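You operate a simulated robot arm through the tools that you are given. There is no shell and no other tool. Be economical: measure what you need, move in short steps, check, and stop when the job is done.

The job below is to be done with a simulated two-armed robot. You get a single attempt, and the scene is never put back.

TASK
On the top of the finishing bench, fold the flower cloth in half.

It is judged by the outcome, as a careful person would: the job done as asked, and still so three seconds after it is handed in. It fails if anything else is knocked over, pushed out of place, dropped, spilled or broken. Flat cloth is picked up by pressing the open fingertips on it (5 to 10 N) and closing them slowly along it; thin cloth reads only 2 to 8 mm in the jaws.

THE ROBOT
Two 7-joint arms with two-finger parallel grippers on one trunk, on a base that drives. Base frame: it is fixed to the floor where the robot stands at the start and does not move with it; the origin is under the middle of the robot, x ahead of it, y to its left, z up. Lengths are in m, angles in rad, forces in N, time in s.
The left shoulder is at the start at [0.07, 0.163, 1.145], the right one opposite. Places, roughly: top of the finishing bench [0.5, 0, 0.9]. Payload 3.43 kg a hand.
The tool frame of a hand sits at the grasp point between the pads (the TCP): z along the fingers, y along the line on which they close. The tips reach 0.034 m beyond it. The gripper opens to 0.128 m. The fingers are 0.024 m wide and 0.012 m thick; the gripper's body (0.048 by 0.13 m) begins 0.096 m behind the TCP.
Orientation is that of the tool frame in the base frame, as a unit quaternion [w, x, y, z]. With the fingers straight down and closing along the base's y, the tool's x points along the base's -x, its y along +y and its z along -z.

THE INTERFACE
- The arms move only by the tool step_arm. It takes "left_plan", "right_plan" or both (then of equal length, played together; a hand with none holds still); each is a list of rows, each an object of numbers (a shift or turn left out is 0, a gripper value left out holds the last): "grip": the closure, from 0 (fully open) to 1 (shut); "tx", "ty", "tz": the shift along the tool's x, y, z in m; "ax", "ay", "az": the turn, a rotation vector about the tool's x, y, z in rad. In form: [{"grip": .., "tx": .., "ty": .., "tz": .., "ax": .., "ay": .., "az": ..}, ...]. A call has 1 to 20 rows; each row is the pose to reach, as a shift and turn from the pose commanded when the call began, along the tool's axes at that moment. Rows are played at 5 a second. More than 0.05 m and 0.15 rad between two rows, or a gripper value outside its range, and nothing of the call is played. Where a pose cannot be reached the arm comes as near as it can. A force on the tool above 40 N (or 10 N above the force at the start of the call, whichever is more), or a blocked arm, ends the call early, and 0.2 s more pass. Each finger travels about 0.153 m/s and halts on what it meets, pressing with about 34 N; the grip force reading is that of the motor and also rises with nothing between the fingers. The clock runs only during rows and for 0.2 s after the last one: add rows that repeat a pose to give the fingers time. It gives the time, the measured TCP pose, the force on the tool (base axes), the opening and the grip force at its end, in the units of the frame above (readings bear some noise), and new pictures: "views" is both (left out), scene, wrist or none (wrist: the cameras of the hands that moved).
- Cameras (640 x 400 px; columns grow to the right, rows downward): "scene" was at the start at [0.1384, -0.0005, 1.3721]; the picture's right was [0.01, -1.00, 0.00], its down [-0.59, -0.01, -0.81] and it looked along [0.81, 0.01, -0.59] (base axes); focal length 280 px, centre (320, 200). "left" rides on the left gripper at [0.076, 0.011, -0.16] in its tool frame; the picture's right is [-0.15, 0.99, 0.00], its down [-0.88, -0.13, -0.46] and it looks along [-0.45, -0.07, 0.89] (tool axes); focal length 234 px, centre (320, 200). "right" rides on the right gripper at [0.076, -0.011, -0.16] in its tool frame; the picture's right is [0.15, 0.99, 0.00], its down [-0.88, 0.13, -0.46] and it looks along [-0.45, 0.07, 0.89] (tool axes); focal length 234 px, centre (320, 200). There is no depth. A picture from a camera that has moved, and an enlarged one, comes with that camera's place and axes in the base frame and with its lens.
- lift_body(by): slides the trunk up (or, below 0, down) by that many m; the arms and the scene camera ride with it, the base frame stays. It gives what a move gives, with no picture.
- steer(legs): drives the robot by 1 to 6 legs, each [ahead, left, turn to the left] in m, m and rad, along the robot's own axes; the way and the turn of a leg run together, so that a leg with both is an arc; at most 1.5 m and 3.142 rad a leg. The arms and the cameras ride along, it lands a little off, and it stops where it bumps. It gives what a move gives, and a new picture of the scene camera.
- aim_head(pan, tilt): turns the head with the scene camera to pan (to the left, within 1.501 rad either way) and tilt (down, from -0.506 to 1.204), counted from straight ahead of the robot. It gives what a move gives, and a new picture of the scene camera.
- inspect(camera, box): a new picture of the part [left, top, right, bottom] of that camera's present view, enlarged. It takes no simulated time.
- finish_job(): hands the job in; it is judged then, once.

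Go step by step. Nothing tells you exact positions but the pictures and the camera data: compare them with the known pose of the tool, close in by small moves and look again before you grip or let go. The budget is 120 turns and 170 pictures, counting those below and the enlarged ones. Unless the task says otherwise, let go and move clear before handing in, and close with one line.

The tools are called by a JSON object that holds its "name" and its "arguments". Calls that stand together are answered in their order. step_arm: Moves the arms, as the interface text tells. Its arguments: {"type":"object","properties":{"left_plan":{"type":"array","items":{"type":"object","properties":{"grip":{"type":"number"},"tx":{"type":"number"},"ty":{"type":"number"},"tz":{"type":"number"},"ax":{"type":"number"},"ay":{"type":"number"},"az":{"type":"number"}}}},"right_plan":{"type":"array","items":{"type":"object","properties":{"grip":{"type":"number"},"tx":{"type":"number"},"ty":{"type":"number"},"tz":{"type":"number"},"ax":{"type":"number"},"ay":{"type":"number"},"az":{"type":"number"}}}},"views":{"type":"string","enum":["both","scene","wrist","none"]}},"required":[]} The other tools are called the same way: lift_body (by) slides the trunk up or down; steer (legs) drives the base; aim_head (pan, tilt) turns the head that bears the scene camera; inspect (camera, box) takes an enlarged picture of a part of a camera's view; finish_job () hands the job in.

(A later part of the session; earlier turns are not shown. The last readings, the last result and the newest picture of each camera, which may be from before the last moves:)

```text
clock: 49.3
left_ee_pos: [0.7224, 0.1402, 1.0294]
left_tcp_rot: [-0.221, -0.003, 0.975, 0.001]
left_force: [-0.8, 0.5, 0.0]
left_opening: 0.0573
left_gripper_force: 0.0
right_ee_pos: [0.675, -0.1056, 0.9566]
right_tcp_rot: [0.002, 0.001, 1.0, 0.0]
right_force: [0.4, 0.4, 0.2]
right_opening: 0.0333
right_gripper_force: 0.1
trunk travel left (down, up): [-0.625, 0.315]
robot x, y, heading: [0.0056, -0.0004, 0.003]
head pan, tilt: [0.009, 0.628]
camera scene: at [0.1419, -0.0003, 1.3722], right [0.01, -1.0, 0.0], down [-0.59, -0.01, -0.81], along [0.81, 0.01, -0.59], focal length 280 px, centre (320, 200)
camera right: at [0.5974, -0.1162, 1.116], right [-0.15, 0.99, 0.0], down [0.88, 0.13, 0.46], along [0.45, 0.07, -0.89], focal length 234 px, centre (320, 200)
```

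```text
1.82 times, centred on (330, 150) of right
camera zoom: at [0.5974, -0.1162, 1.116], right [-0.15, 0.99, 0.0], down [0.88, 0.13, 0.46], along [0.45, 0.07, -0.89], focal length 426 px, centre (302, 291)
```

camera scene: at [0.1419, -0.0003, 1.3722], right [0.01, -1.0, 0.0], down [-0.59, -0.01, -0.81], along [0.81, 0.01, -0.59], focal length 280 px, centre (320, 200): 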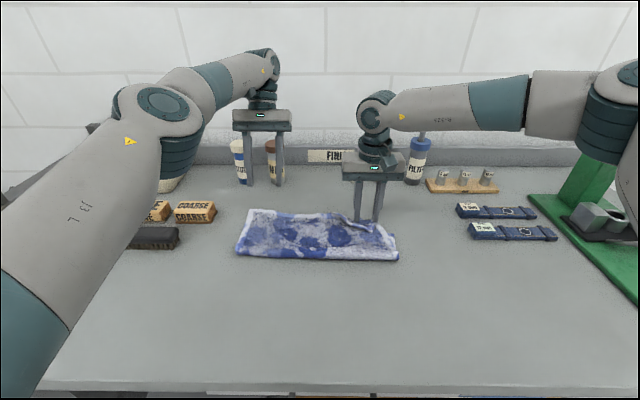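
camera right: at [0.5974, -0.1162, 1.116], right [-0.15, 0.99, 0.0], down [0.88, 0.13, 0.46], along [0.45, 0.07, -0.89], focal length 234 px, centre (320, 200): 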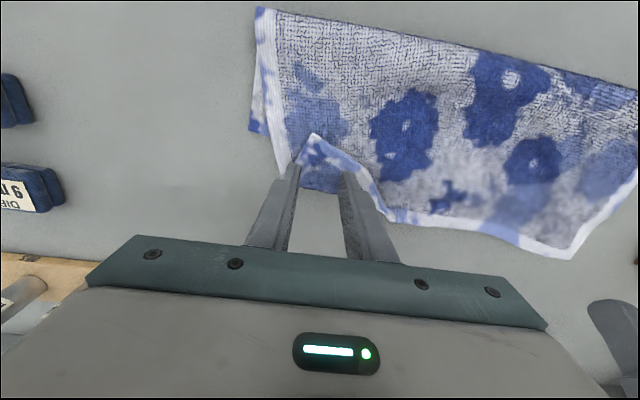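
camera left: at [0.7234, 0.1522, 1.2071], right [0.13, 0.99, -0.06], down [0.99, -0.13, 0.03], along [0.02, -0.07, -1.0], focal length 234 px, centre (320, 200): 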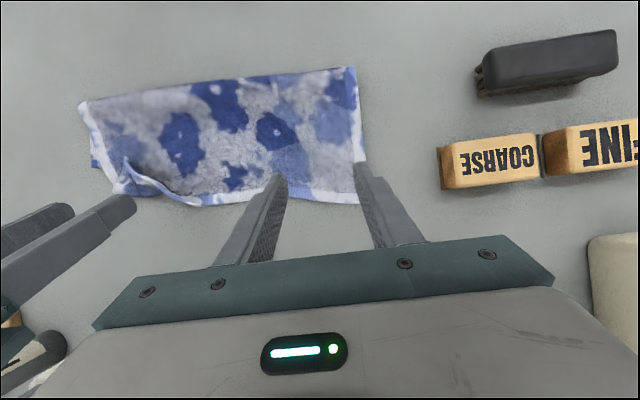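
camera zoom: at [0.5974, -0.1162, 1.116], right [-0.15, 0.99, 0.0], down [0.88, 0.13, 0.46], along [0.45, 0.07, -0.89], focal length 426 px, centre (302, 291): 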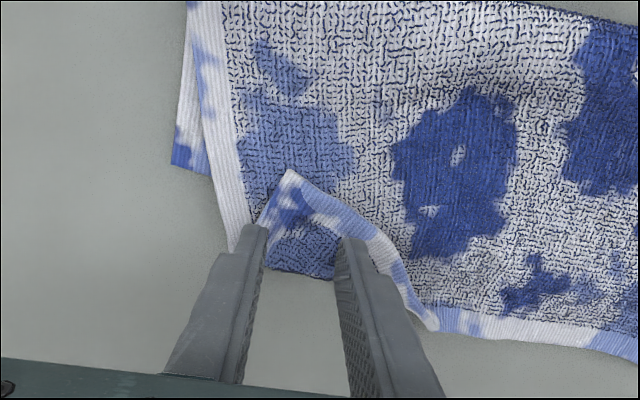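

The ear's tip points back toward the robot and the fingers nearly straddle it. I'll narrow the jaws, shift slightly and press onto the ear.

{"name": "step_arm", "arguments": {"right_plan": [{"tx": 0.009, "ty": 0.004, "grip": 0.83}, {"tx": 0.009, "ty": 0.004, "tz": 0.008}, {"tx": 0.009, "ty": 0.004, "tz": 0.014}, {"tx": 0.009, "ty": 0.004, "tz": 0.017}, {"tx": 0.009, "ty": 0.004, "tz": 0.017}], "views": "wrist"}}

```text
clock: 50.5
left_ee_pos: [0.7219, 0.1406, 1.032]
left_tcp_rot: [-0.221, -0.003, 0.975, -0.001]
left_force: [-0.4, 0.6, -0.7]
left_opening: 0.0574
left_gripper_force: 0.0
right_ee_pos: [0.6638, -0.1007, 0.9413]
right_tcp_rot: [0.003, 0.0, 1.0, 0.002]
right_force: [1.3, -1.8, 18.2]
right_opening: 0.0214
right_gripper_force: 0.1
trunk travel left (down, up): [-0.625, 0.315]
robot x, y, heading: [0.005, -0.002, 0.002]
head pan, tilt: [0.009, 0.628]
camera right: at [0.5875, -0.1109, 1.1004], right [-0.15, 0.99, 0.0], down [0.88, 0.13, 0.46], along [0.46, 0.07, -0.89], focal length 234 px, centre (320, 200)
```

right: 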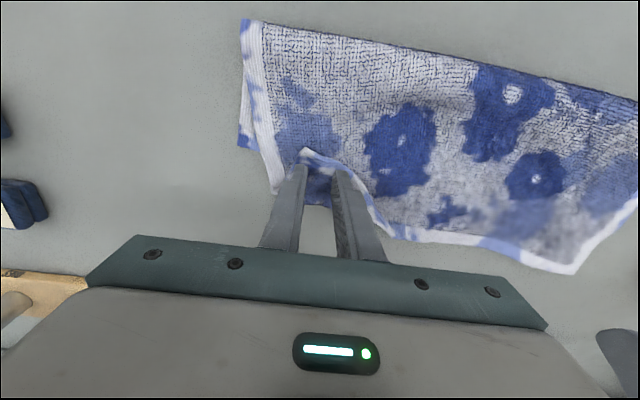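

The fingers press at 18 N, so I'll ease off 1 mm, close slowly, then lift a little to see what was picked.

{"name": "step_arm", "arguments": {"right_plan": [{"tz": -0.0012}, {"tz": -0.0012, "grip": 0.86}, {"tz": -0.0012, "grip": 0.89}, {"tz": -0.0012, "grip": 0.92}, {"tz": -0.0012, "grip": 0.95}, {"tz": -0.0012, "grip": 0.98}, {"tz": -0.0012, "grip": 1}, {"tz": -0.0012, "grip": 1}, {"tz": -0.015}, {"tz": -0.03}, {"tz": -0.03}], "views": "wrist"}}

{"name": "inspect", "arguments": {"camera": "scene", "box": [210, 170, 430, 300]}}

```text
clock: 52.9
left_ee_pos: [0.7232, 0.1408, 1.0303]
left_tcp_rot: [-0.222, -0.002, 0.975, 0.0]
left_force: [0.6, 0.9, 0.1]
left_opening: 0.0578
left_gripper_force: 0.1
right_ee_pos: [0.6637, -0.1007, 0.9668]
right_tcp_rot: [0.001, 0.001, 1.0, 0.0]
right_force: [0.1, -1.1, -0.1]
right_opening: 0.0
right_gripper_force: 33.0
trunk travel left (down, up): [-0.625, 0.315]
robot x, y, heading: [0.0028, 0.0006, 0.0]
head pan, tilt: [0.009, 0.628]
camera right: at [0.5885, -0.1107, 1.1274], right [-0.15, 0.99, 0.0], down [0.88, 0.13, 0.46], along [0.45, 0.07, -0.89], focal length 234 px, centre (320, 200)
```

right: 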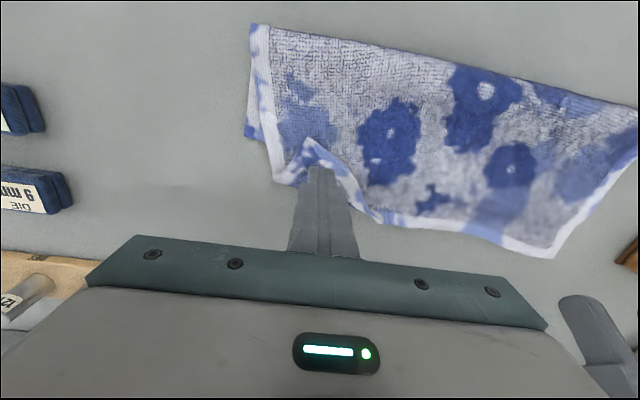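

```text
2.91 times, centred on (320, 235) of scene
camera zoom: at [0.143, -0.0004, 1.372], right [0.01, -1.0, 0.0], down [-0.59, -0.01, -0.81], along [0.81, 0.01, -0.59], focal length 816 px, centre (320, 98)
```

zoom: 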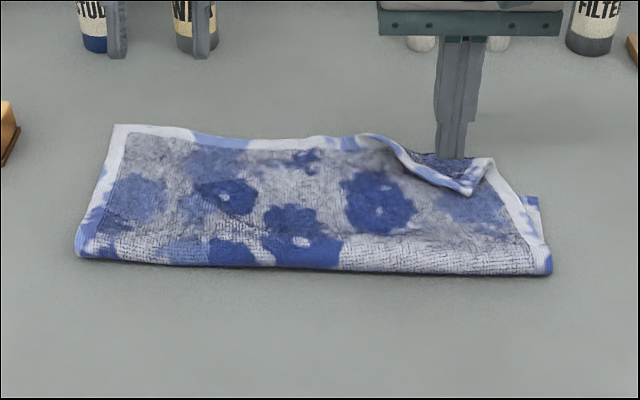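

That pinch missed the ear (0.0 mm). I'll reopen, press a bit deeper on the ear and close without easing off.

{"name": "step_arm", "arguments": {"right_plan": [{"grip": 0.8, "tx": -0.008}, {"grip": 0.8, "tx": -0.008, "tz": 0.015}, {"grip": 0.8, "tx": -0.008, "tz": 0.025}, {"grip": 0.8, "tx": -0.008, "tz": 0.0285}, {"grip": 0.8, "tx": -0.008, "tz": 0.0285}, {"grip": 0.82, "tx": -0.008, "tz": 0.0285}, {"grip": 0.84, "tx": -0.008, "tz": 0.0285}, {"grip": 0.86, "tx": -0.008, "tz": 0.0285}, {"grip": 0.88, "tx": -0.008, "tz": 0.0285}, {"grip": 0.9, "tx": -0.008, "tz": 0.0285}, {"grip": 0.92, "tx": -0.008, "tz": 0.0285}, {"grip": 0.94, "tx": -0.008, "tz": 0.0285}, {"grip": 0.96, "tx": -0.008, "tz": 0.0285}, {"grip": 0.98, "tx": -0.008, "tz": 0.0285}, {"grip": 1, "tx": -0.008, "tz": 0.0285}, {"grip": 1, "tx": -0.008, "tz": 0.0285}], "views": "wrist"}}

```text
clock: 56.3
left_ee_pos: [0.7213, 0.1398, 1.0311]
left_tcp_rot: [-0.221, -0.003, 0.975, -0.001]
left_force: [-0.1, 0.3, 0.1]
left_opening: 0.0576
left_gripper_force: 0.1
right_ee_pos: [0.674, -0.0995, 0.9401]
right_tcp_rot: [0.002, 0.0, 1.0, -0.001]
right_force: [0.1, 0.2, 10.6]
right_opening: 0.0037
right_gripper_force: 34.4
trunk travel left (down, up): [-0.625, 0.315]
robot x, y, heading: [0.0078, 0.0002, -0.004]
head pan, tilt: [0.009, 0.628]
camera right: at [0.5957, -0.1102, 1.0999], right [-0.15, 0.99, 0.0], down [0.88, 0.13, 0.46], along [0.45, 0.07, -0.89], focal length 234 px, centre (320, 200)
```

right: 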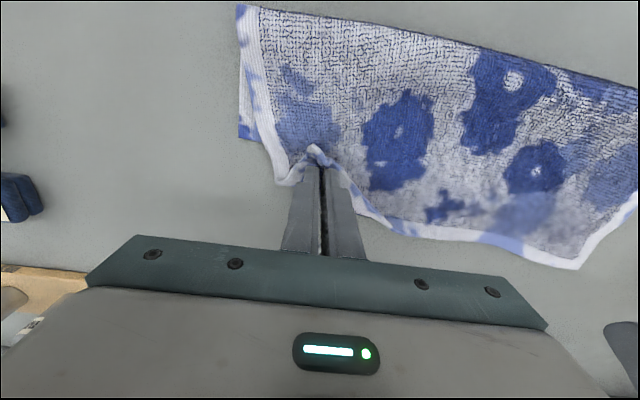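

Something 3.7 mm thick is pinched. I'll lift it and carry it outward past the far hem, then look.

{"name": "step_arm", "arguments": {"right_plan": [{"tz": -0.02}, {"tz": -0.04}, {"tz": -0.045, "tx": -0.02}, {"tz": -0.045, "tx": -0.04, "ty": -0.005}, {"tz": -0.035, "tx": -0.06, "ty": -0.01}, {"tz": -0.035, "tx": -0.06, "ty": -0.01}], "views": "wrist"}}

{"name": "inspect", "arguments": {"camera": "scene", "box": [210, 170, 430, 300]}}

```text
clock: 57.7
left_ee_pos: [0.7222, 0.1401, 1.0304]
left_tcp_rot: [-0.221, -0.003, 0.975, 0.0]
left_force: [0.3, 0.5, 0.7]
left_opening: 0.0577
left_gripper_force: 0.1
right_ee_pos: [0.7325, -0.1096, 0.9741]
right_tcp_rot: [0.002, -0.001, 1.0, 0.001]
right_force: [-0.2, 0.8, -0.5]
right_opening: 0.0036
right_gripper_force: 34.4
trunk travel left (down, up): [-0.625, 0.315]
robot x, y, heading: [0.0032, -0.0018, 0.007]
head pan, tilt: [0.009, 0.628]
camera right: at [0.6555, -0.12, 1.1341], right [-0.15, 0.99, 0.0], down [0.88, 0.13, 0.46], along [0.45, 0.07, -0.89], focal length 234 px, centre (320, 200)
```

right: 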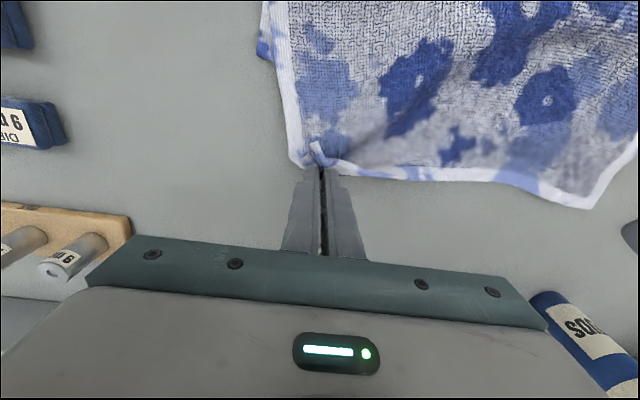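

```text
2.91 times, centred on (320, 235) of scene
camera zoom: at [0.1423, -0.0002, 1.3721], right [0.01, -1.0, 0.0], down [-0.59, -0.01, -0.81], along [0.81, 0.01, -0.59], focal length 816 px, centre (320, 98)
```

zoom: 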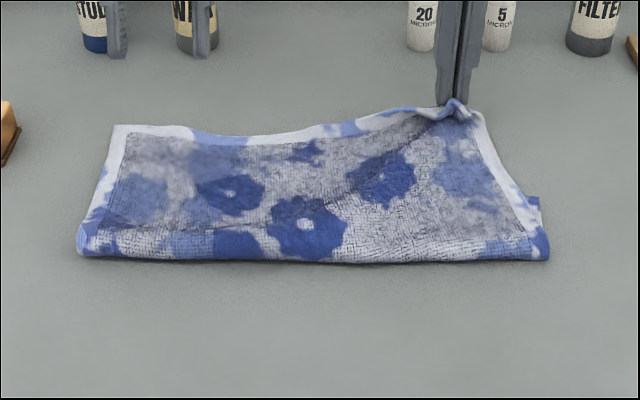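

The ear is unfolded and the right corner lies out at the far side. I'll lower it to the bench, let go and rise.

{"name": "step_arm", "arguments": {"right_plan": [{"tz": 0.012, "tx": -0.002}, {"tz": 0.025, "tx": -0.003}, {"tz": 0.025, "tx": -0.003, "grip": 0.9}, {"tz": 0.025, "tx": -0.003, "grip": 0.75}, {"tz": 0.025, "tx": -0.003, "grip": 0.65}, {"tz": 0, "tx": -0.003}, {"tz": -0.03, "tx": -0.003}, {"tz": -0.06, "tx": -0.003}, {"tz": -0.06, "tx": -0.003}], "views": "wrist"}}

{"name": "inspect", "arguments": {"camera": "scene", "box": [210, 170, 430, 300]}}

```text
clock: 59.7
left_ee_pos: [0.7225, 0.1405, 1.0305]
left_tcp_rot: [-0.223, -0.002, 0.975, 0.0]
left_force: [0.0, -0.5, 0.7]
left_opening: 0.0574
left_gripper_force: 0.0
right_ee_pos: [0.7351, -0.1105, 1.0348]
right_tcp_rot: [0.001, -0.001, 1.0, 0.001]
right_force: [-0.2, 0.0, -0.6]
right_opening: 0.045
right_gripper_force: 0.0
trunk travel left (down, up): [-0.625, 0.315]
robot x, y, heading: [0.0044, -0.0009, 0.004]
head pan, tilt: [0.009, 0.628]
camera right: at [0.6588, -0.1211, 1.195], right [-0.15, 0.99, 0.0], down [0.88, 0.13, 0.46], along [0.45, 0.07, -0.89], focal length 234 px, centre (320, 200)
```

right: 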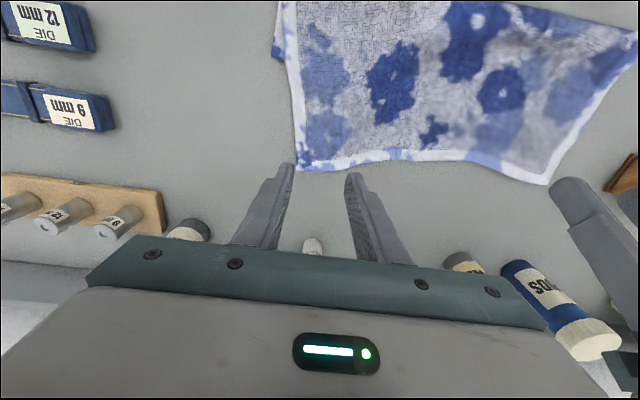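

```text
2.91 times, centred on (320, 235) of scene
camera zoom: at [0.143, -0.0005, 1.372], right [0.01, -1.0, 0.0], down [-0.59, -0.01, -0.81], along [0.81, 0.01, -0.59], focal length 816 px, centre (320, 98)
```

zoom: 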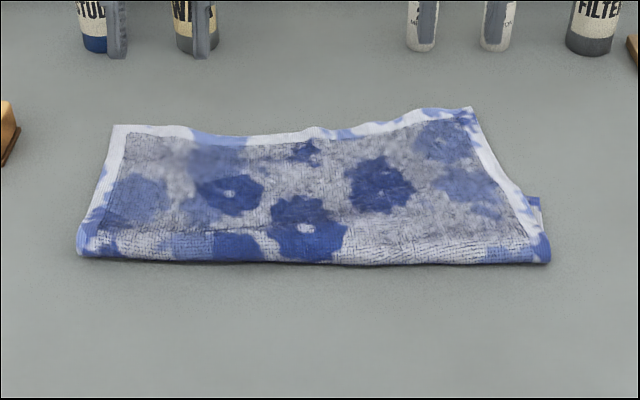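

The dog-ear is gone and the top layer lies flat, with its hem at x≈0.738 on the left and ≈0.764 on the right, past the lower edge. Next I'll regrip this hem from above with the fingers straight down, which gives the right orientation for laying it at the far edge. First I'll hover over it.

{"name": "step_arm", "arguments": {"left_plan": [{"ay": -0.115, "grip": 0.68}, {"ay": -0.23, "tx": -0.01, "tz": 0.015, "ty": 0.005}, {"ay": -0.345, "tx": -0.02, "tz": 0.035, "ty": 0.01}, {"ay": -0.446, "tx": -0.0323, "tz": 0.0677, "ty": 0.015}, {"ay": -0.446, "tx": -0.0323, "tz": 0.0677, "ty": 0.015}], "right_plan": [{"tx": -0.005, "ty": 0.006, "grip": 0.68}, {"tx": -0.013, "ty": 0.012, "tz": 0.02}, {"tx": -0.013, "ty": 0.0225, "tz": 0.05}, {"tx": -0.013, "ty": 0.0225, "tz": 0.08}, {"tx": -0.013, "ty": 0.0225, "tz": 0.08}]}}

```text
clock: 60.9
left_ee_pos: [0.7223, 0.1573, 0.9567]
left_tcp_rot: [0.0, -0.002, 1.0, 0.0]
left_force: [-0.2, -0.1, 1.2]
left_opening: 0.041
left_gripper_force: 0.0
right_ee_pos: [0.7481, -0.0888, 0.9546]
right_tcp_rot: [0.001, -0.001, 1.0, 0.001]
right_force: [0.3, -0.5, -0.3]
right_opening: 0.0409
right_gripper_force: 0.0
trunk travel left (down, up): [-0.625, 0.315]
robot x, y, heading: [0.0071, -0.0003, -0.001]
head pan, tilt: [0.009, 0.628]
camera scene: at [0.1422, -0.0011, 1.3721], right [0.01, -1.0, 0.0], down [-0.59, -0.01, -0.81], along [0.81, 0.01, -0.59], focal length 280 px, centre (320, 200)
camera right: at [0.6719, -0.099, 1.1144], right [-0.15, 0.99, 0.0], down [0.88, 0.13, 0.46], along [0.45, 0.07, -0.89], focal length 234 px, centre (320, 200)
camera left: at [0.6463, 0.1684, 1.1157], right [0.14, 0.99, 0.0], down [0.88, -0.13, 0.46], along [0.45, -0.06, -0.89], focal length 234 px, centre (320, 200)
```

scene: 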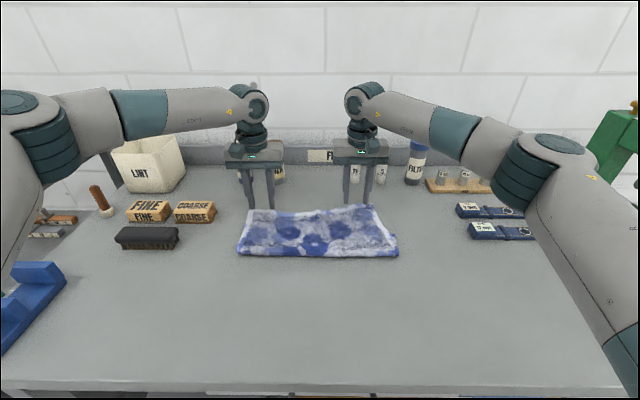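
right: 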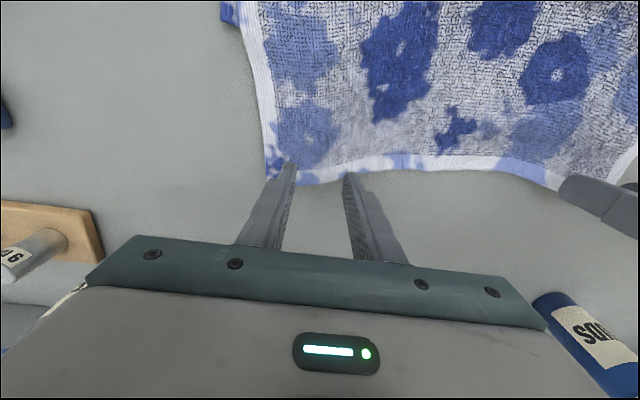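
left: 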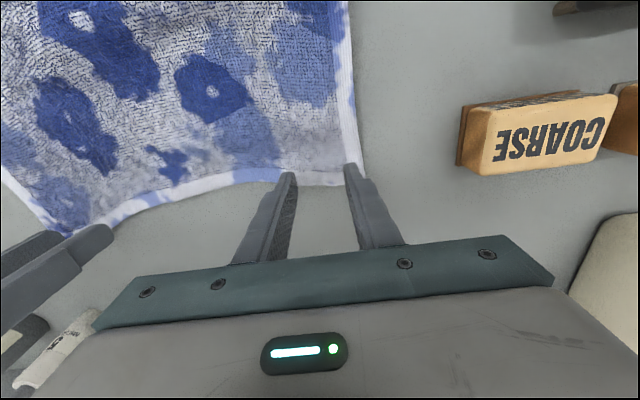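

The fingers are only about 9 mm inside the hem, so I'll shift both hands 10 mm toward me and a little inward, then lower to contact.

{"name": "step_arm", "arguments": {"left_plan": [{"tx": 0.01, "ty": -0.009}, {"tx": 0.01, "ty": -0.009, "tz": 0.012}, {"tx": 0.01, "ty": -0.009, "tz": 0.0197}, {"tx": 0.01, "ty": -0.009, "tz": 0.0197}], "right_plan": [{"tx": 0.01, "ty": 0.005}, {"tx": 0.01, "ty": 0.005, "tz": 0.01}, {"tx": 0.01, "ty": 0.005, "tz": 0.0172}, {"tx": 0.01, "ty": 0.005, "tz": 0.0172}], "views": "wrist"}}

```text
clock: 61.9
left_ee_pos: [0.7122, 0.148, 0.9376]
left_tcp_rot: [0.001, -0.003, 1.0, 0.0]
left_force: [0.5, 1.0, 11.0]
left_opening: 0.0408
left_gripper_force: 0.1
right_ee_pos: [0.7378, -0.0833, 0.9399]
right_tcp_rot: [0.001, -0.001, 1.0, 0.0]
right_force: [-0.5, 0.0, 0.3]
right_opening: 0.041
right_gripper_force: 0.0
trunk travel left (down, up): [-0.625, 0.315]
robot x, y, heading: [0.0036, -0.0013, 0.003]
head pan, tilt: [0.009, 0.628]
camera right: at [0.6619, -0.0937, 1.0992], right [-0.15, 0.99, 0.0], down [0.88, 0.13, 0.46], along [0.45, 0.07, -0.89], focal length 234 px, centre (320, 200)
camera left: at [0.6365, 0.1599, 1.0975], right [0.14, 0.99, 0.0], down [0.88, -0.13, 0.46], along [0.45, -0.06, -0.89], focal length 234 px, centre (320, 200)
```

right: 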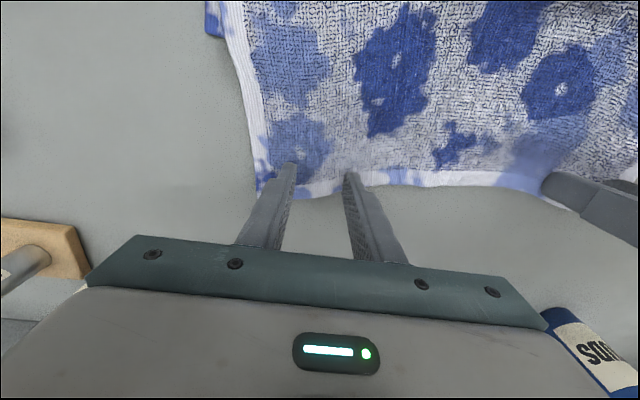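
left: 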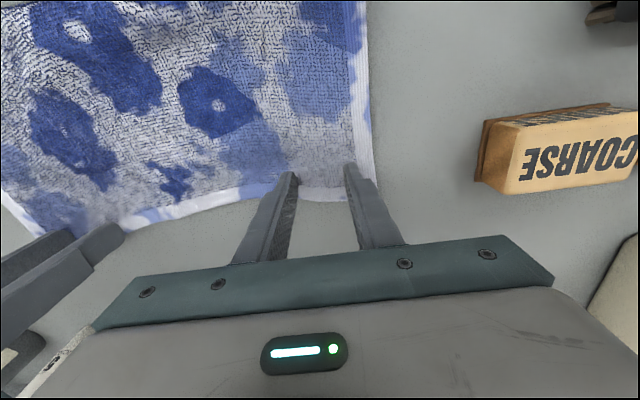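

The left hand is touching at 11 N and the right is still about 2 mm above. I'll lower the right hand and then close both slowly.

{"name": "step_arm", "arguments": {"left_plan": [{}, {}, {}, {"grip": 0.7}, {"grip": 0.73}, {"grip": 0.76}, {"grip": 0.79}, {"grip": 0.82}, {"grip": 0.85}, {"grip": 0.88}, {"grip": 0.91}, {"grip": 0.94}, {"grip": 0.97}, {"grip": 1}, {"grip": 1}, {"grip": 1}], "right_plan": [{"tz": 0.0015, "tx": 0.003}, {"tz": 0.003, "tx": 0.003}, {"tz": 0.0032, "tx": 0.003}, {"tz": 0.0032, "tx": 0.003, "grip": 0.7}, {"tz": 0.0032, "tx": 0.003, "grip": 0.73}, {"tz": 0.0032, "tx": 0.003, "grip": 0.76}, {"tz": 0.0032, "tx": 0.003, "grip": 0.79}, {"tz": 0.0032, "tx": 0.003, "grip": 0.82}, {"tz": 0.0032, "tx": 0.003, "grip": 0.85}, {"tz": 0.0032, "tx": 0.003, "grip": 0.88}, {"tz": 0.0032, "tx": 0.003, "grip": 0.91}, {"tz": 0.0032, "tx": 0.003, "grip": 0.94}, {"tz": 0.0032, "tx": 0.003, "grip": 0.97}, {"tz": 0.0032, "tx": 0.003, "grip": 1}, {"tz": 0.0032, "tx": 0.003, "grip": 1}, {"tz": 0.0032, "tx": 0.003, "grip": 1}], "views": "wrist"}}

```text
clock: 65.3
left_ee_pos: [0.7096, 0.1472, 0.9382]
left_tcp_rot: [0.0, -0.002, 1.0, -0.001]
left_force: [0.6, -15.7, 9.7]
left_opening: 0.0055
left_gripper_force: 34.4
right_ee_pos: [0.7339, -0.0814, 0.937]
right_tcp_rot: [0.003, -0.001, 1.0, 0.001]
right_force: [-1.3, 16.9, 14.6]
right_opening: 0.0053
right_gripper_force: 34.0
trunk travel left (down, up): [-0.625, 0.315]
robot x, y, heading: [0.0043, -0.0021, 0.001]
head pan, tilt: [0.009, 0.628]
camera right: at [0.6573, -0.0923, 1.097], right [-0.15, 0.99, 0.0], down [0.88, 0.13, 0.46], along [0.46, 0.07, -0.89], focal length 234 px, centre (320, 200)
camera left: at [0.6347, 0.1597, 1.0978], right [0.14, 0.99, 0.0], down [0.88, -0.13, 0.46], along [0.45, -0.07, -0.89], focal length 234 px, centre (320, 200)
```

right: 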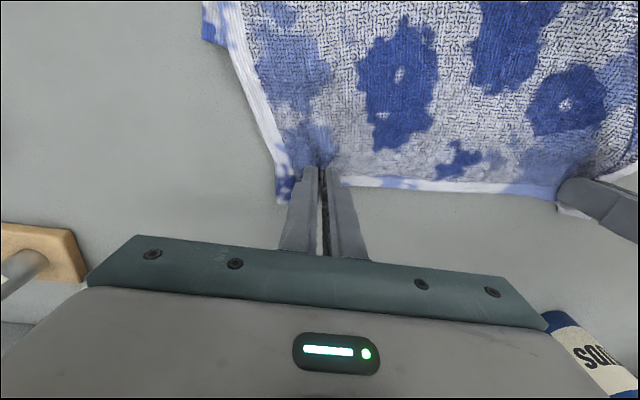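
left: 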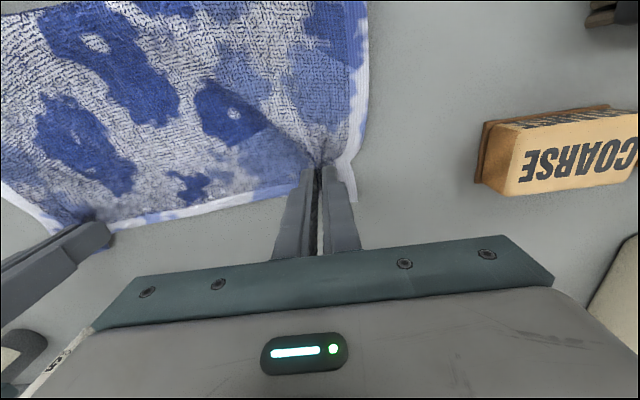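

Both hands have the hem (5.5 and 5.3 mm). I'll relax the sideways tension a little and lift back over the middle to draw the fold back, then see where the lower layer's far edge is.

{"name": "step_arm", "arguments": {"left_plan": [{"tx": 0.006, "tz": -0.035, "ty": -0.003}, {"tx": 0.02, "tz": -0.065, "ty": -0.004}, {"tx": 0.045, "tz": -0.09, "ty": -0.004}, {"tx": 0.08, "tz": -0.11, "ty": -0.004}, {"tx": 0.115, "tz": -0.125, "ty": -0.004}, {"tx": 0.15, "tz": -0.13, "ty": -0.004}, {"tx": 0.15, "tz": -0.13, "ty": -0.004}, {"tx": 0.15, "tz": -0.13, "ty": -0.004}], "right_plan": [{"tx": 0.006, "tz": -0.04, "ty": 0.003}, {"tx": 0.025, "tz": -0.078, "ty": 0.004}, {"tx": 0.055, "tz": -0.108, "ty": 0.004}, {"tx": 0.095, "tz": -0.13, "ty": 0.004}, {"tx": 0.14, "tz": -0.14, "ty": 0.004}, {"tx": 0.185, "tz": -0.14, "ty": 0.004}, {"tx": 0.185, "tz": -0.14, "ty": 0.004}, {"tx": 0.185, "tz": -0.14, "ty": 0.004}], "views": "wrist"}}

{"name": "inspect", "arguments": {"camera": "scene", "box": [210, 170, 430, 300]}}

```text
clock: 67.1
left_ee_pos: [0.5641, 0.1414, 1.0643]
left_tcp_rot: [0.001, -0.002, 1.0, 0.0]
left_force: [-0.4, -2.8, -0.3]
left_opening: 0.005
left_gripper_force: 34.3
right_ee_pos: [0.5504, -0.0772, 1.0727]
right_tcp_rot: [0.002, 0.0, 1.0, -0.001]
right_force: [0.2, 3.2, -0.6]
right_opening: 0.0043
right_gripper_force: 34.0
trunk travel left (down, up): [-0.625, 0.315]
robot x, y, heading: [0.0046, -0.0011, 0.003]
head pan, tilt: [0.009, 0.628]
camera right: at [0.4737, -0.0875, 1.2333], right [-0.15, 0.99, 0.0], down [0.88, 0.13, 0.46], along [0.45, 0.07, -0.89], focal length 234 px, centre (320, 200)
camera left: at [0.4885, 0.1532, 1.2247], right [0.14, 0.99, 0.0], down [0.88, -0.13, 0.46], along [0.45, -0.06, -0.89], focal length 234 px, centre (320, 200)
```

right: 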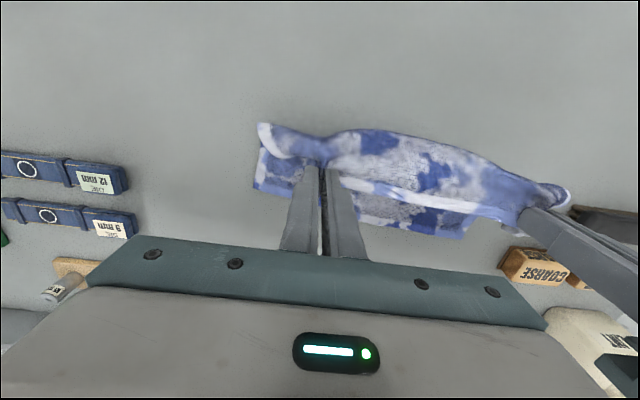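
left: 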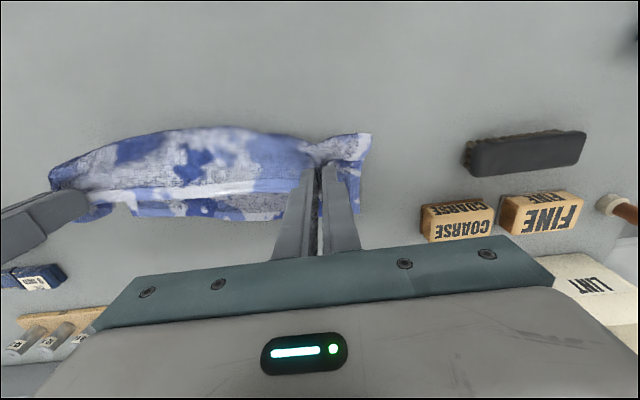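

```text
2.91 times, centred on (320, 235) of scene
camera zoom: at [0.1423, -0.0002, 1.3721], right [0.01, -1.0, 0.0], down [-0.59, -0.01, -0.81], along [0.81, 0.01, -0.59], focal length 816 px, centre (320, 98)
```

zoom: 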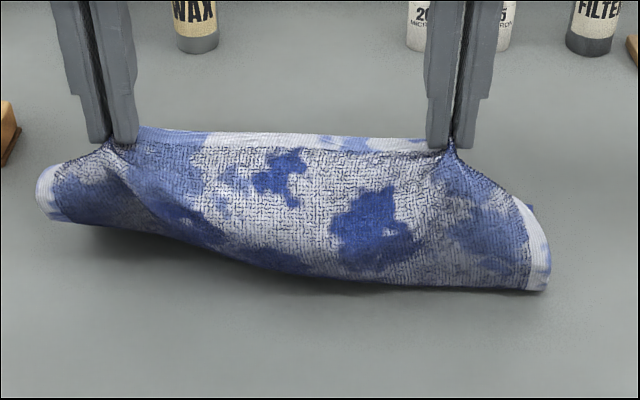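

The lower far edge now shows clearly, running from (0.68, 0.197) to (0.637, -0.17), so the pinches should land at x≈0.646 (left) and ≈0.620 (right). The cloth now bellies toward me, as wanted. I'll come back over the desired fold and descend along the arc, stopping partway to look.

{"name": "step_arm", "arguments": {"left_plan": [{"tx": 0.016, "tz": 0.005}, {"tx": 0.031, "tz": 0.02}, {"tx": 0.031, "tz": 0.02}, {"tx": 0.002, "tz": 0.022}, {"tx": -0.026, "tz": 0.035}, {"tx": -0.045, "tz": 0.05}, {"tx": -0.062, "tz": 0.068}, {"tx": -0.062, "tz": 0.068}], "right_plan": [{"tx": 0.021, "tz": 0.01}, {"tx": 0.042, "tz": 0.029}, {"tx": 0.042, "tz": 0.029}, {"tx": 0.013, "tz": 0.033}, {"tx": -0.0146, "tz": 0.044}, {"tx": -0.033, "tz": 0.06}, {"tx": -0.05, "tz": 0.077}, {"tx": -0.05, "tz": 0.077}], "views": "wrist"}}

{"name": "inspect", "arguments": {"camera": "scene", "box": [210, 170, 430, 300]}}

```text
clock: 68.9
left_ee_pos: [0.626, 0.1427, 0.9951]
left_tcp_rot: [0.0, -0.002, 1.0, 0.0]
left_force: [-0.8, -5.0, 0.0]
left_opening: 0.0054
left_gripper_force: 33.6
right_ee_pos: [0.5995, -0.0761, 0.9965]
right_tcp_rot: [0.001, -0.001, 1.0, 0.001]
right_force: [0.9, 4.7, -0.9]
right_opening: 0.0046
right_gripper_force: 33.7
trunk travel left (down, up): [-0.625, 0.315]
robot x, y, heading: [0.0019, 0.0008, 0.003]
head pan, tilt: [0.009, 0.628]
camera right: at [0.5227, -0.0872, 1.1569], right [-0.15, 0.99, 0.0], down [0.88, 0.13, 0.46], along [0.45, 0.07, -0.89], focal length 234 px, centre (320, 200)
camera left: at [0.5495, 0.1551, 1.1558], right [0.14, 0.99, 0.0], down [0.88, -0.13, 0.46], along [0.45, -0.06, -0.89], focal length 234 px, centre (320, 200)
```

right: 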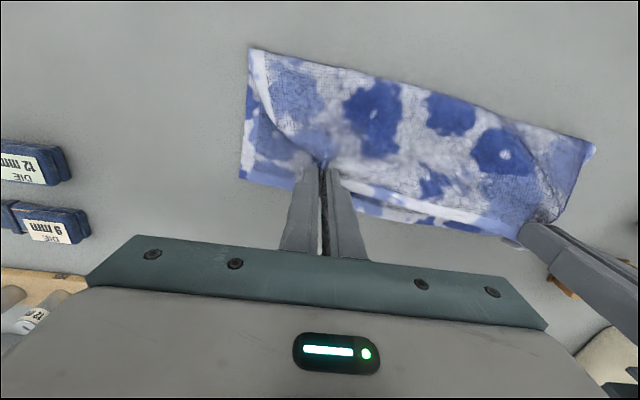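
left: 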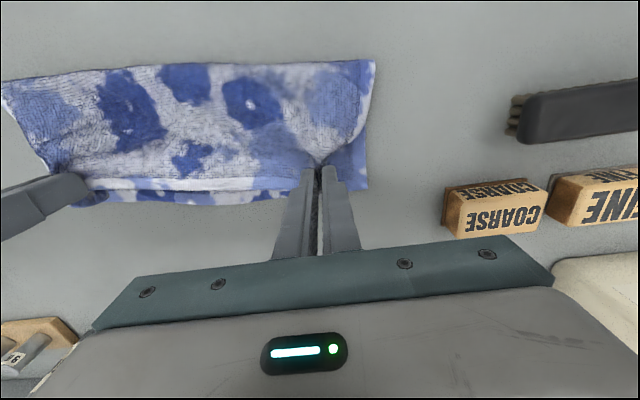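

```text
2.91 times, centred on (320, 235) of scene
camera zoom: at [0.1414, -0.0002, 1.3722], right [0.01, -1.0, 0.0], down [-0.59, -0.01, -0.81], along [0.81, 0.01, -0.59], focal length 816 px, centre (320, 98)
```

zoom: 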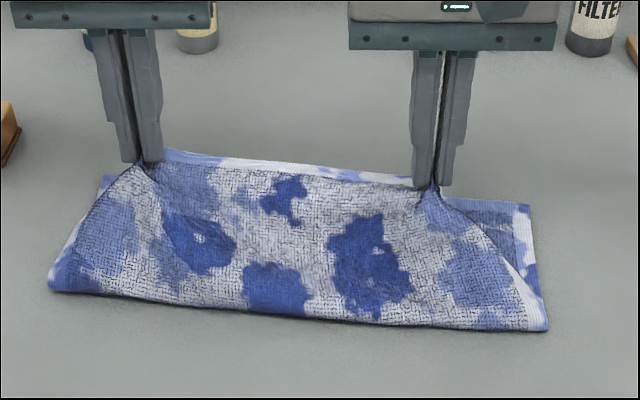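

This looks right: the fold runs from about (0.547, 0.20) to (0.515, -0.16), close to the middle line. I'll lower the last 5 cm to the target points.

{"name": "step_arm", "arguments": {"left_plan": [{"tx": -0.006, "tz": 0.015}, {"tx": -0.012, "tz": 0.03}, {"tx": -0.016, "tz": 0.043}, {"tx": -0.019, "tz": 0.054}, {"tx": -0.019, "tz": 0.054}], "right_plan": [{"tx": -0.006, "tz": 0.015}, {"tx": -0.012, "tz": 0.03}, {"tx": -0.017, "tz": 0.044}, {"tx": -0.02, "tz": 0.055}, {"tx": -0.02, "tz": 0.055}], "views": "wrist"}}

{"name": "inspect", "arguments": {"camera": "scene", "box": [210, 170, 430, 300]}}

```text
clock: 70.1
left_ee_pos: [0.6447, 0.1444, 0.9441]
left_tcp_rot: [0.001, -0.002, 1.0, 0.0]
left_force: [-1.7, -6.9, 2.0]
left_opening: 0.0052
left_gripper_force: 33.9
right_ee_pos: [0.6209, -0.0784, 0.9441]
right_tcp_rot: [0.002, -0.002, 1.0, 0.002]
right_force: [1.0, 5.8, 13.7]
right_opening: 0.0044
right_gripper_force: 34.4
trunk travel left (down, up): [-0.625, 0.315]
robot x, y, heading: [0.0059, -0.0004, 0.002]
head pan, tilt: [0.009, 0.628]
camera right: at [0.5438, -0.0889, 1.1036], right [-0.15, 0.99, 0.0], down [0.88, 0.13, 0.46], along [0.46, 0.07, -0.89], focal length 234 px, centre (320, 200)
camera left: at [0.5692, 0.1559, 1.1042], right [0.14, 0.99, 0.0], down [0.88, -0.13, 0.46], along [0.45, -0.06, -0.89], focal length 234 px, centre (320, 200)
```

right: 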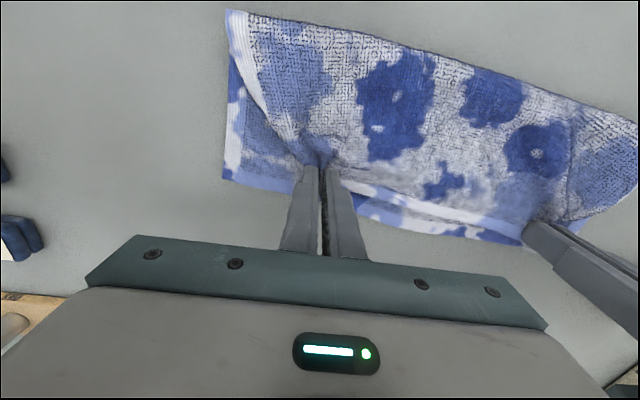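
left: 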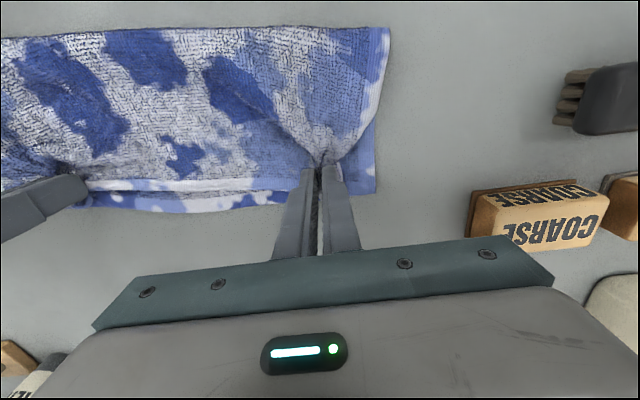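

```text
2.91 times, centred on (320, 235) of scene
camera zoom: at [0.1414, -0.0001, 1.3724], right [0.01, -1.0, 0.0], down [-0.59, -0.01, -0.81], along [0.81, 0.01, -0.59], focal length 816 px, centre (320, 98)
```

zoom: 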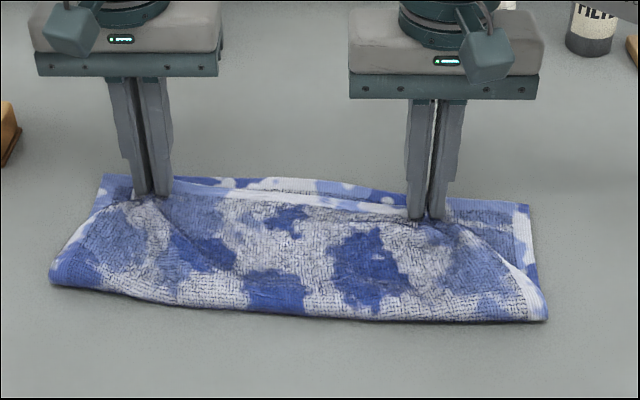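

The top hem now lies about 1.5 cm short of the lower edge. I'll lift a few millimetres, draw it forward 13 mm and lower, then open to let the bunched corners spread.

{"name": "step_arm", "arguments": {"left_plan": [{"tz": -0.006}, {"tz": -0.008, "tx": -0.007}, {"tz": -0.006, "tx": -0.013}, {"tz": -0.001, "tx": -0.013}, {"tz": -0.001, "tx": -0.013}], "right_plan": [{"tz": -0.007}, {"tz": -0.009, "tx": -0.007}, {"tz": -0.007, "tx": -0.014}, {"tz": -0.002, "tx": -0.014}, {"tz": -0.002, "tx": -0.014}], "views": "wrist"}}

```text
clock: 71.3
left_ee_pos: [0.6574, 0.1441, 0.9447]
left_tcp_rot: [0.0, -0.002, 1.0, 0.0]
left_force: [-0.6, -4.5, 2.7]
left_opening: 0.0053
left_gripper_force: 34.5
right_ee_pos: [0.6346, -0.0771, 0.9465]
right_tcp_rot: [0.002, -0.001, 1.0, 0.0]
right_force: [0.5, 5.7, 6.3]
right_opening: 0.0042
right_gripper_force: 34.2
trunk travel left (down, up): [-0.625, 0.315]
robot x, y, heading: [0.0044, 0.0019, 0.001]
head pan, tilt: [0.009, 0.628]
camera right: at [0.5584, -0.0888, 1.1054], right [-0.15, 0.99, 0.0], down [0.88, 0.13, 0.46], along [0.45, 0.07, -0.89], focal length 234 px, centre (320, 200)
camera left: at [0.5813, 0.156, 1.1045], right [0.14, 0.99, 0.0], down [0.88, -0.13, 0.46], along [0.45, -0.06, -0.89], focal length 234 px, centre (320, 200)
```

right: 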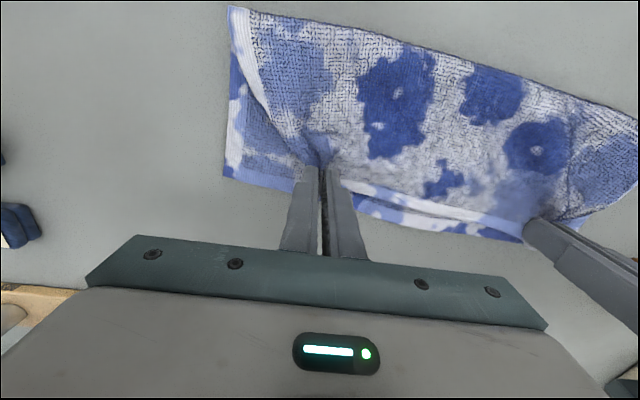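
left: 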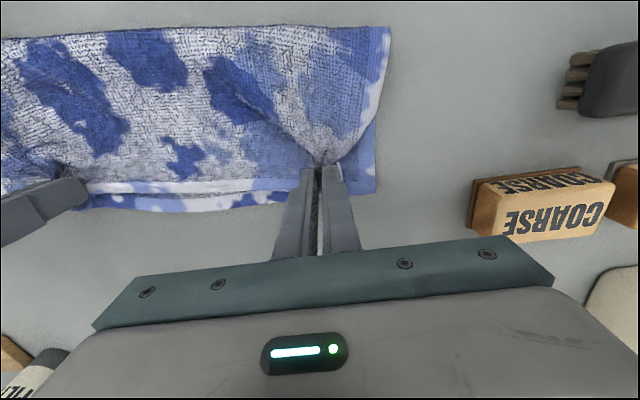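

The cloth slid forward as one piece, so the offset is unchanged at about 1.5 cm. I'll release now and look at the result.

{"name": "step_arm", "arguments": {"left_plan": [{"grip": 0.9}, {"grip": 0.8}, {"grip": 0.7}, {"grip": 0.6}, {"grip": 0.5}, {"tz": -0.02}, {"tz": -0.05}, {"tz": -0.09}, {"tz": -0.13}], "right_plan": [{"grip": 0.9}, {"grip": 0.8}, {"grip": 0.7}, {"grip": 0.6}, {"grip": 0.5}, {"tz": -0.02}, {"tz": -0.05}, {"tz": -0.09}, {"tz": -0.13}], "views": "wrist"}}

{"name": "inspect", "arguments": {"camera": "scene", "box": [210, 170, 430, 300]}}

```text
clock: 73.3
left_ee_pos: [0.6548, 0.1451, 1.0729]
left_tcp_rot: [0.0, -0.003, 1.0, 0.0]
left_force: [-0.3, 0.3, -0.7]
left_opening: 0.0639
left_gripper_force: 0.0
right_ee_pos: [0.6343, -0.0799, 1.0748]
right_tcp_rot: [0.002, 0.0, 1.0, 0.0]
right_force: [-0.4, 1.0, 0.2]
right_opening: 0.0641
right_gripper_force: 0.0
trunk travel left (down, up): [-0.625, 0.315]
robot x, y, heading: [0.0017, -0.0024, -0.0]
head pan, tilt: [0.009, 0.628]
camera right: at [0.5574, -0.0902, 1.2344], right [-0.15, 0.99, 0.0], down [0.88, 0.13, 0.46], along [0.45, 0.07, -0.89], focal length 234 px, centre (320, 200)
camera left: at [0.5794, 0.1569, 1.234], right [0.14, 0.99, 0.0], down [0.88, -0.13, 0.46], along [0.45, -0.06, -0.89], focal length 234 px, centre (320, 200)
```

right: 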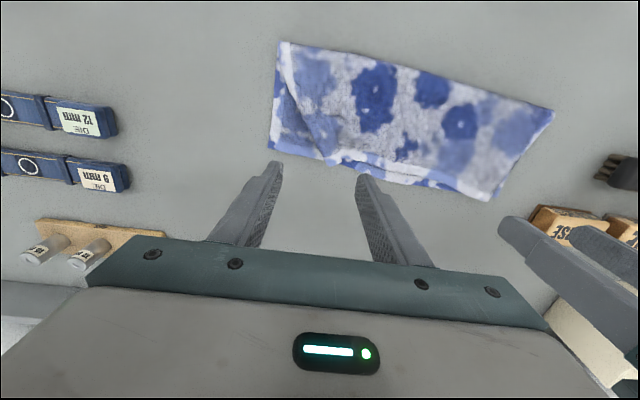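
left: 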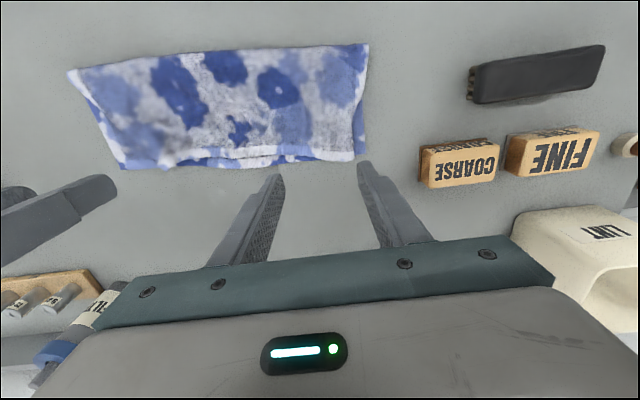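

```text
2.91 times, centred on (320, 235) of scene
camera zoom: at [0.1409, -0.0004, 1.3721], right [0.01, -1.0, 0.0], down [-0.59, -0.01, -0.81], along [0.81, 0.01, -0.59], focal length 816 px, centre (320, 98)
```

zoom: 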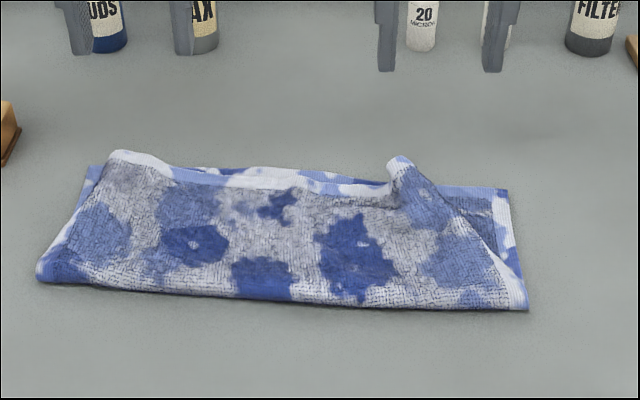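

The fold is nearly square. The left corner matches well, but the top right corner sits about 4–5 cm inward and is ruffled, so I'll zoom in on it to tidy.

{"name": "inspect", "arguments": {"camera": "right", "box": [250, 20, 570, 220]}}

{"name": "inspect", "arguments": {"camera": "scene", "box": [320, 210, 400, 260]}}

```text
2.00 times, centred on (410, 120) of right
camera zoom: at [0.5574, -0.0902, 1.2344], right [-0.15, 0.99, 0.0], down [0.88, 0.13, 0.46], along [0.45, 0.07, -0.89], focal length 468 px, centre (140, 360)
```

zoom: 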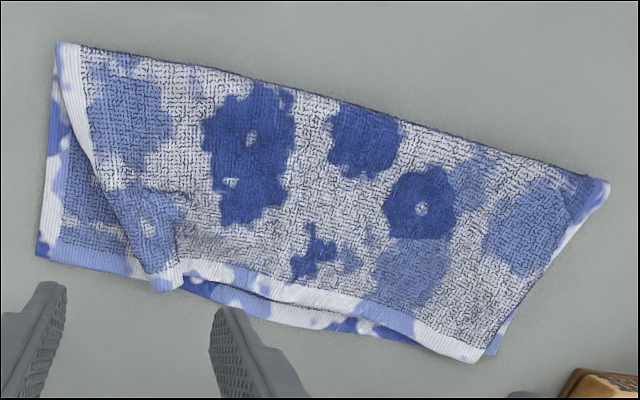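

```text
8.00 times, centred on (360, 235) of scene
camera zoom: at [0.1409, -0.0004, 1.3721], right [0.01, -1.0, 0.0], down [-0.59, -0.01, -0.81], along [0.81, 0.01, -0.59], focal length 2243 px, centre (0, -80)
```

zoom: 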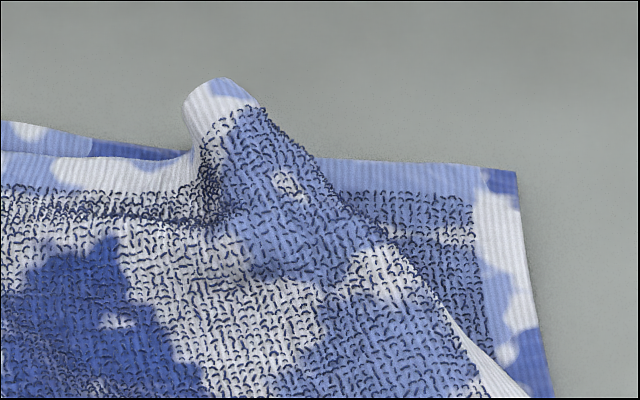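

The top right corner is tucked under, leaving a small standing ridge near (0.65, -0.06). I'll bring the right hand over that ridge, with the jaws straddling it.

{"name": "step_arm", "arguments": {"right_plan": [{"tx": -0.005, "ty": 0.006, "tz": 0.03, "grip": 0.62}, {"tx": -0.011, "ty": 0.014, "tz": 0.065}, {"tx": -0.011, "ty": 0.018, "tz": 0.1}, {"tx": -0.011, "ty": 0.018, "tz": 0.112}, {"tx": -0.011, "ty": 0.018, "tz": 0.112}], "views": "none"}}

{"name": "inspect", "arguments": {"camera": "right", "box": [200, 40, 440, 260]}}

{"name": "inspect", "arguments": {"camera": "scene", "box": [300, 190, 412, 260]}}

```text
clock: 74.5
left_ee_pos: [0.6565, 0.1457, 1.0735]
left_tcp_rot: [0.0, -0.003, 1.0, -0.001]
left_force: [-0.1, -0.1, 0.5]
left_opening: 0.0639
left_gripper_force: 0.2
right_ee_pos: [0.6448, -0.0621, 0.9612]
right_tcp_rot: [0.002, 0.001, 1.0, 0.0]
right_force: [0.1, 0.6, 0.4]
right_opening: 0.0485
right_gripper_force: 0.0
trunk travel left (down, up): [-0.625, 0.315]
robot x, y, heading: [0.0068, -0.0017, 0.002]
head pan, tilt: [0.009, 0.628]
```

```text
1.82 times, centred on (320, 150) of right
camera zoom: at [0.5684, -0.0719, 1.1212], right [-0.15, 0.99, 0.0], down [0.88, 0.13, 0.46], along [0.45, 0.07, -0.89], focal length 426 px, centre (320, 291)
```

zoom: 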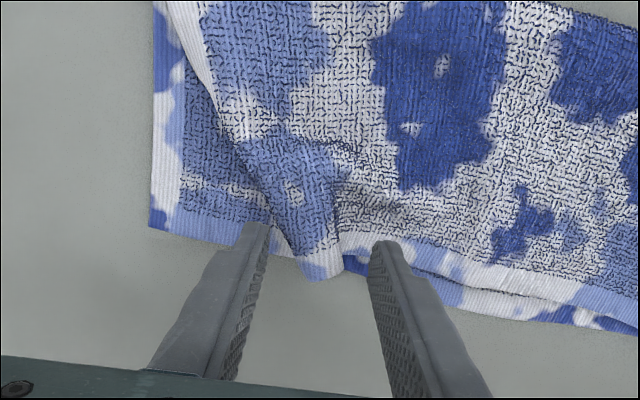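

```text
5.71 times, centred on (356, 225) of scene
camera zoom: at [0.1426, -0.0001, 1.3721], right [0.01, -1.0, 0.0], down [-0.59, -0.01, -0.81], along [0.81, 0.01, -0.59], focal length 1602 px, centre (114, 57)
```

zoom: 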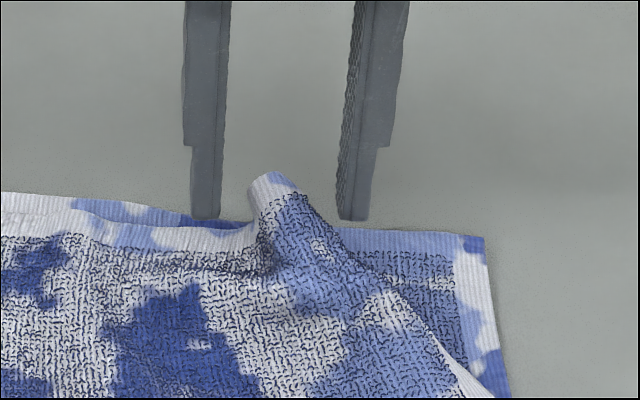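

The ridge stands about 2 cm high between the open fingers. I'll go down without pressing on the lower layer, close on the ridge, and lift.

{"name": "step_arm", "arguments": {"right_plan": [{"tz": 0.008}, {"tz": 0.014}, {"tz": 0.014, "grip": 0.72}, {"tz": 0.014, "grip": 0.82}, {"tz": 0.014, "grip": 0.92}, {"tz": 0.014, "grip": 1}, {"tz": 0.014, "grip": 1}, {"tz": -0.015}, {"tz": -0.045}, {"tz": -0.07}, {"tz": -0.07}], "views": "wrist"}}

{"name": "inspect", "arguments": {"camera": "scene", "box": [210, 170, 430, 300]}}

```text
clock: 76.9
left_ee_pos: [0.657, 0.145, 1.0722]
left_tcp_rot: [-0.001, -0.003, 1.0, 0.0]
left_force: [-0.2, 0.1, 0.0]
left_opening: 0.0641
left_gripper_force: 0.0
right_ee_pos: [0.646, -0.0613, 1.0329]
right_tcp_rot: [0.0, 0.0, 1.0, 0.001]
right_force: [0.1, -0.5, -1.1]
right_opening: 0.0073
right_gripper_force: 33.7
trunk travel left (down, up): [-0.625, 0.315]
robot x, y, heading: [0.0046, 0.0012, 0.006]
head pan, tilt: [0.009, 0.628]
camera right: at [0.57, -0.0719, 1.1928], right [-0.15, 0.99, 0.0], down [0.88, 0.13, 0.46], along [0.45, 0.07, -0.89], focal length 234 px, centre (320, 200)
```

right: 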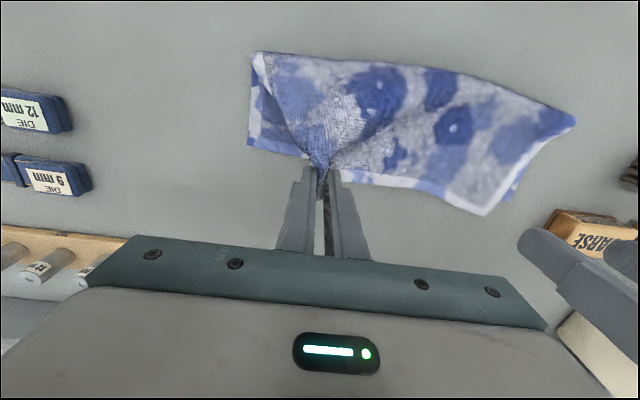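

```text
2.91 times, centred on (320, 235) of scene
camera zoom: at [0.1428, -0.0003, 1.372], right [0.01, -1.0, 0.0], down [-0.59, -0.01, -0.81], along [0.81, 0.01, -0.59], focal length 816 px, centre (320, 98)
```

zoom: 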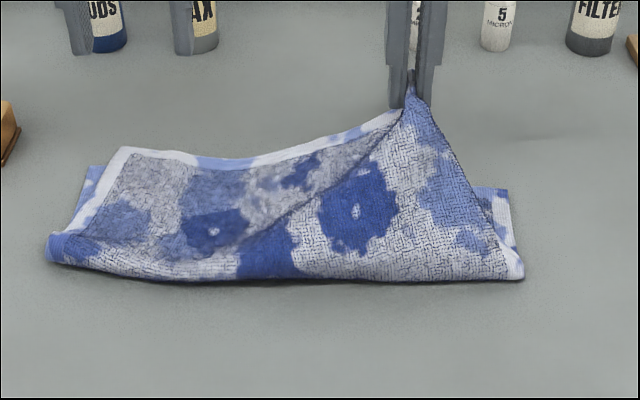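

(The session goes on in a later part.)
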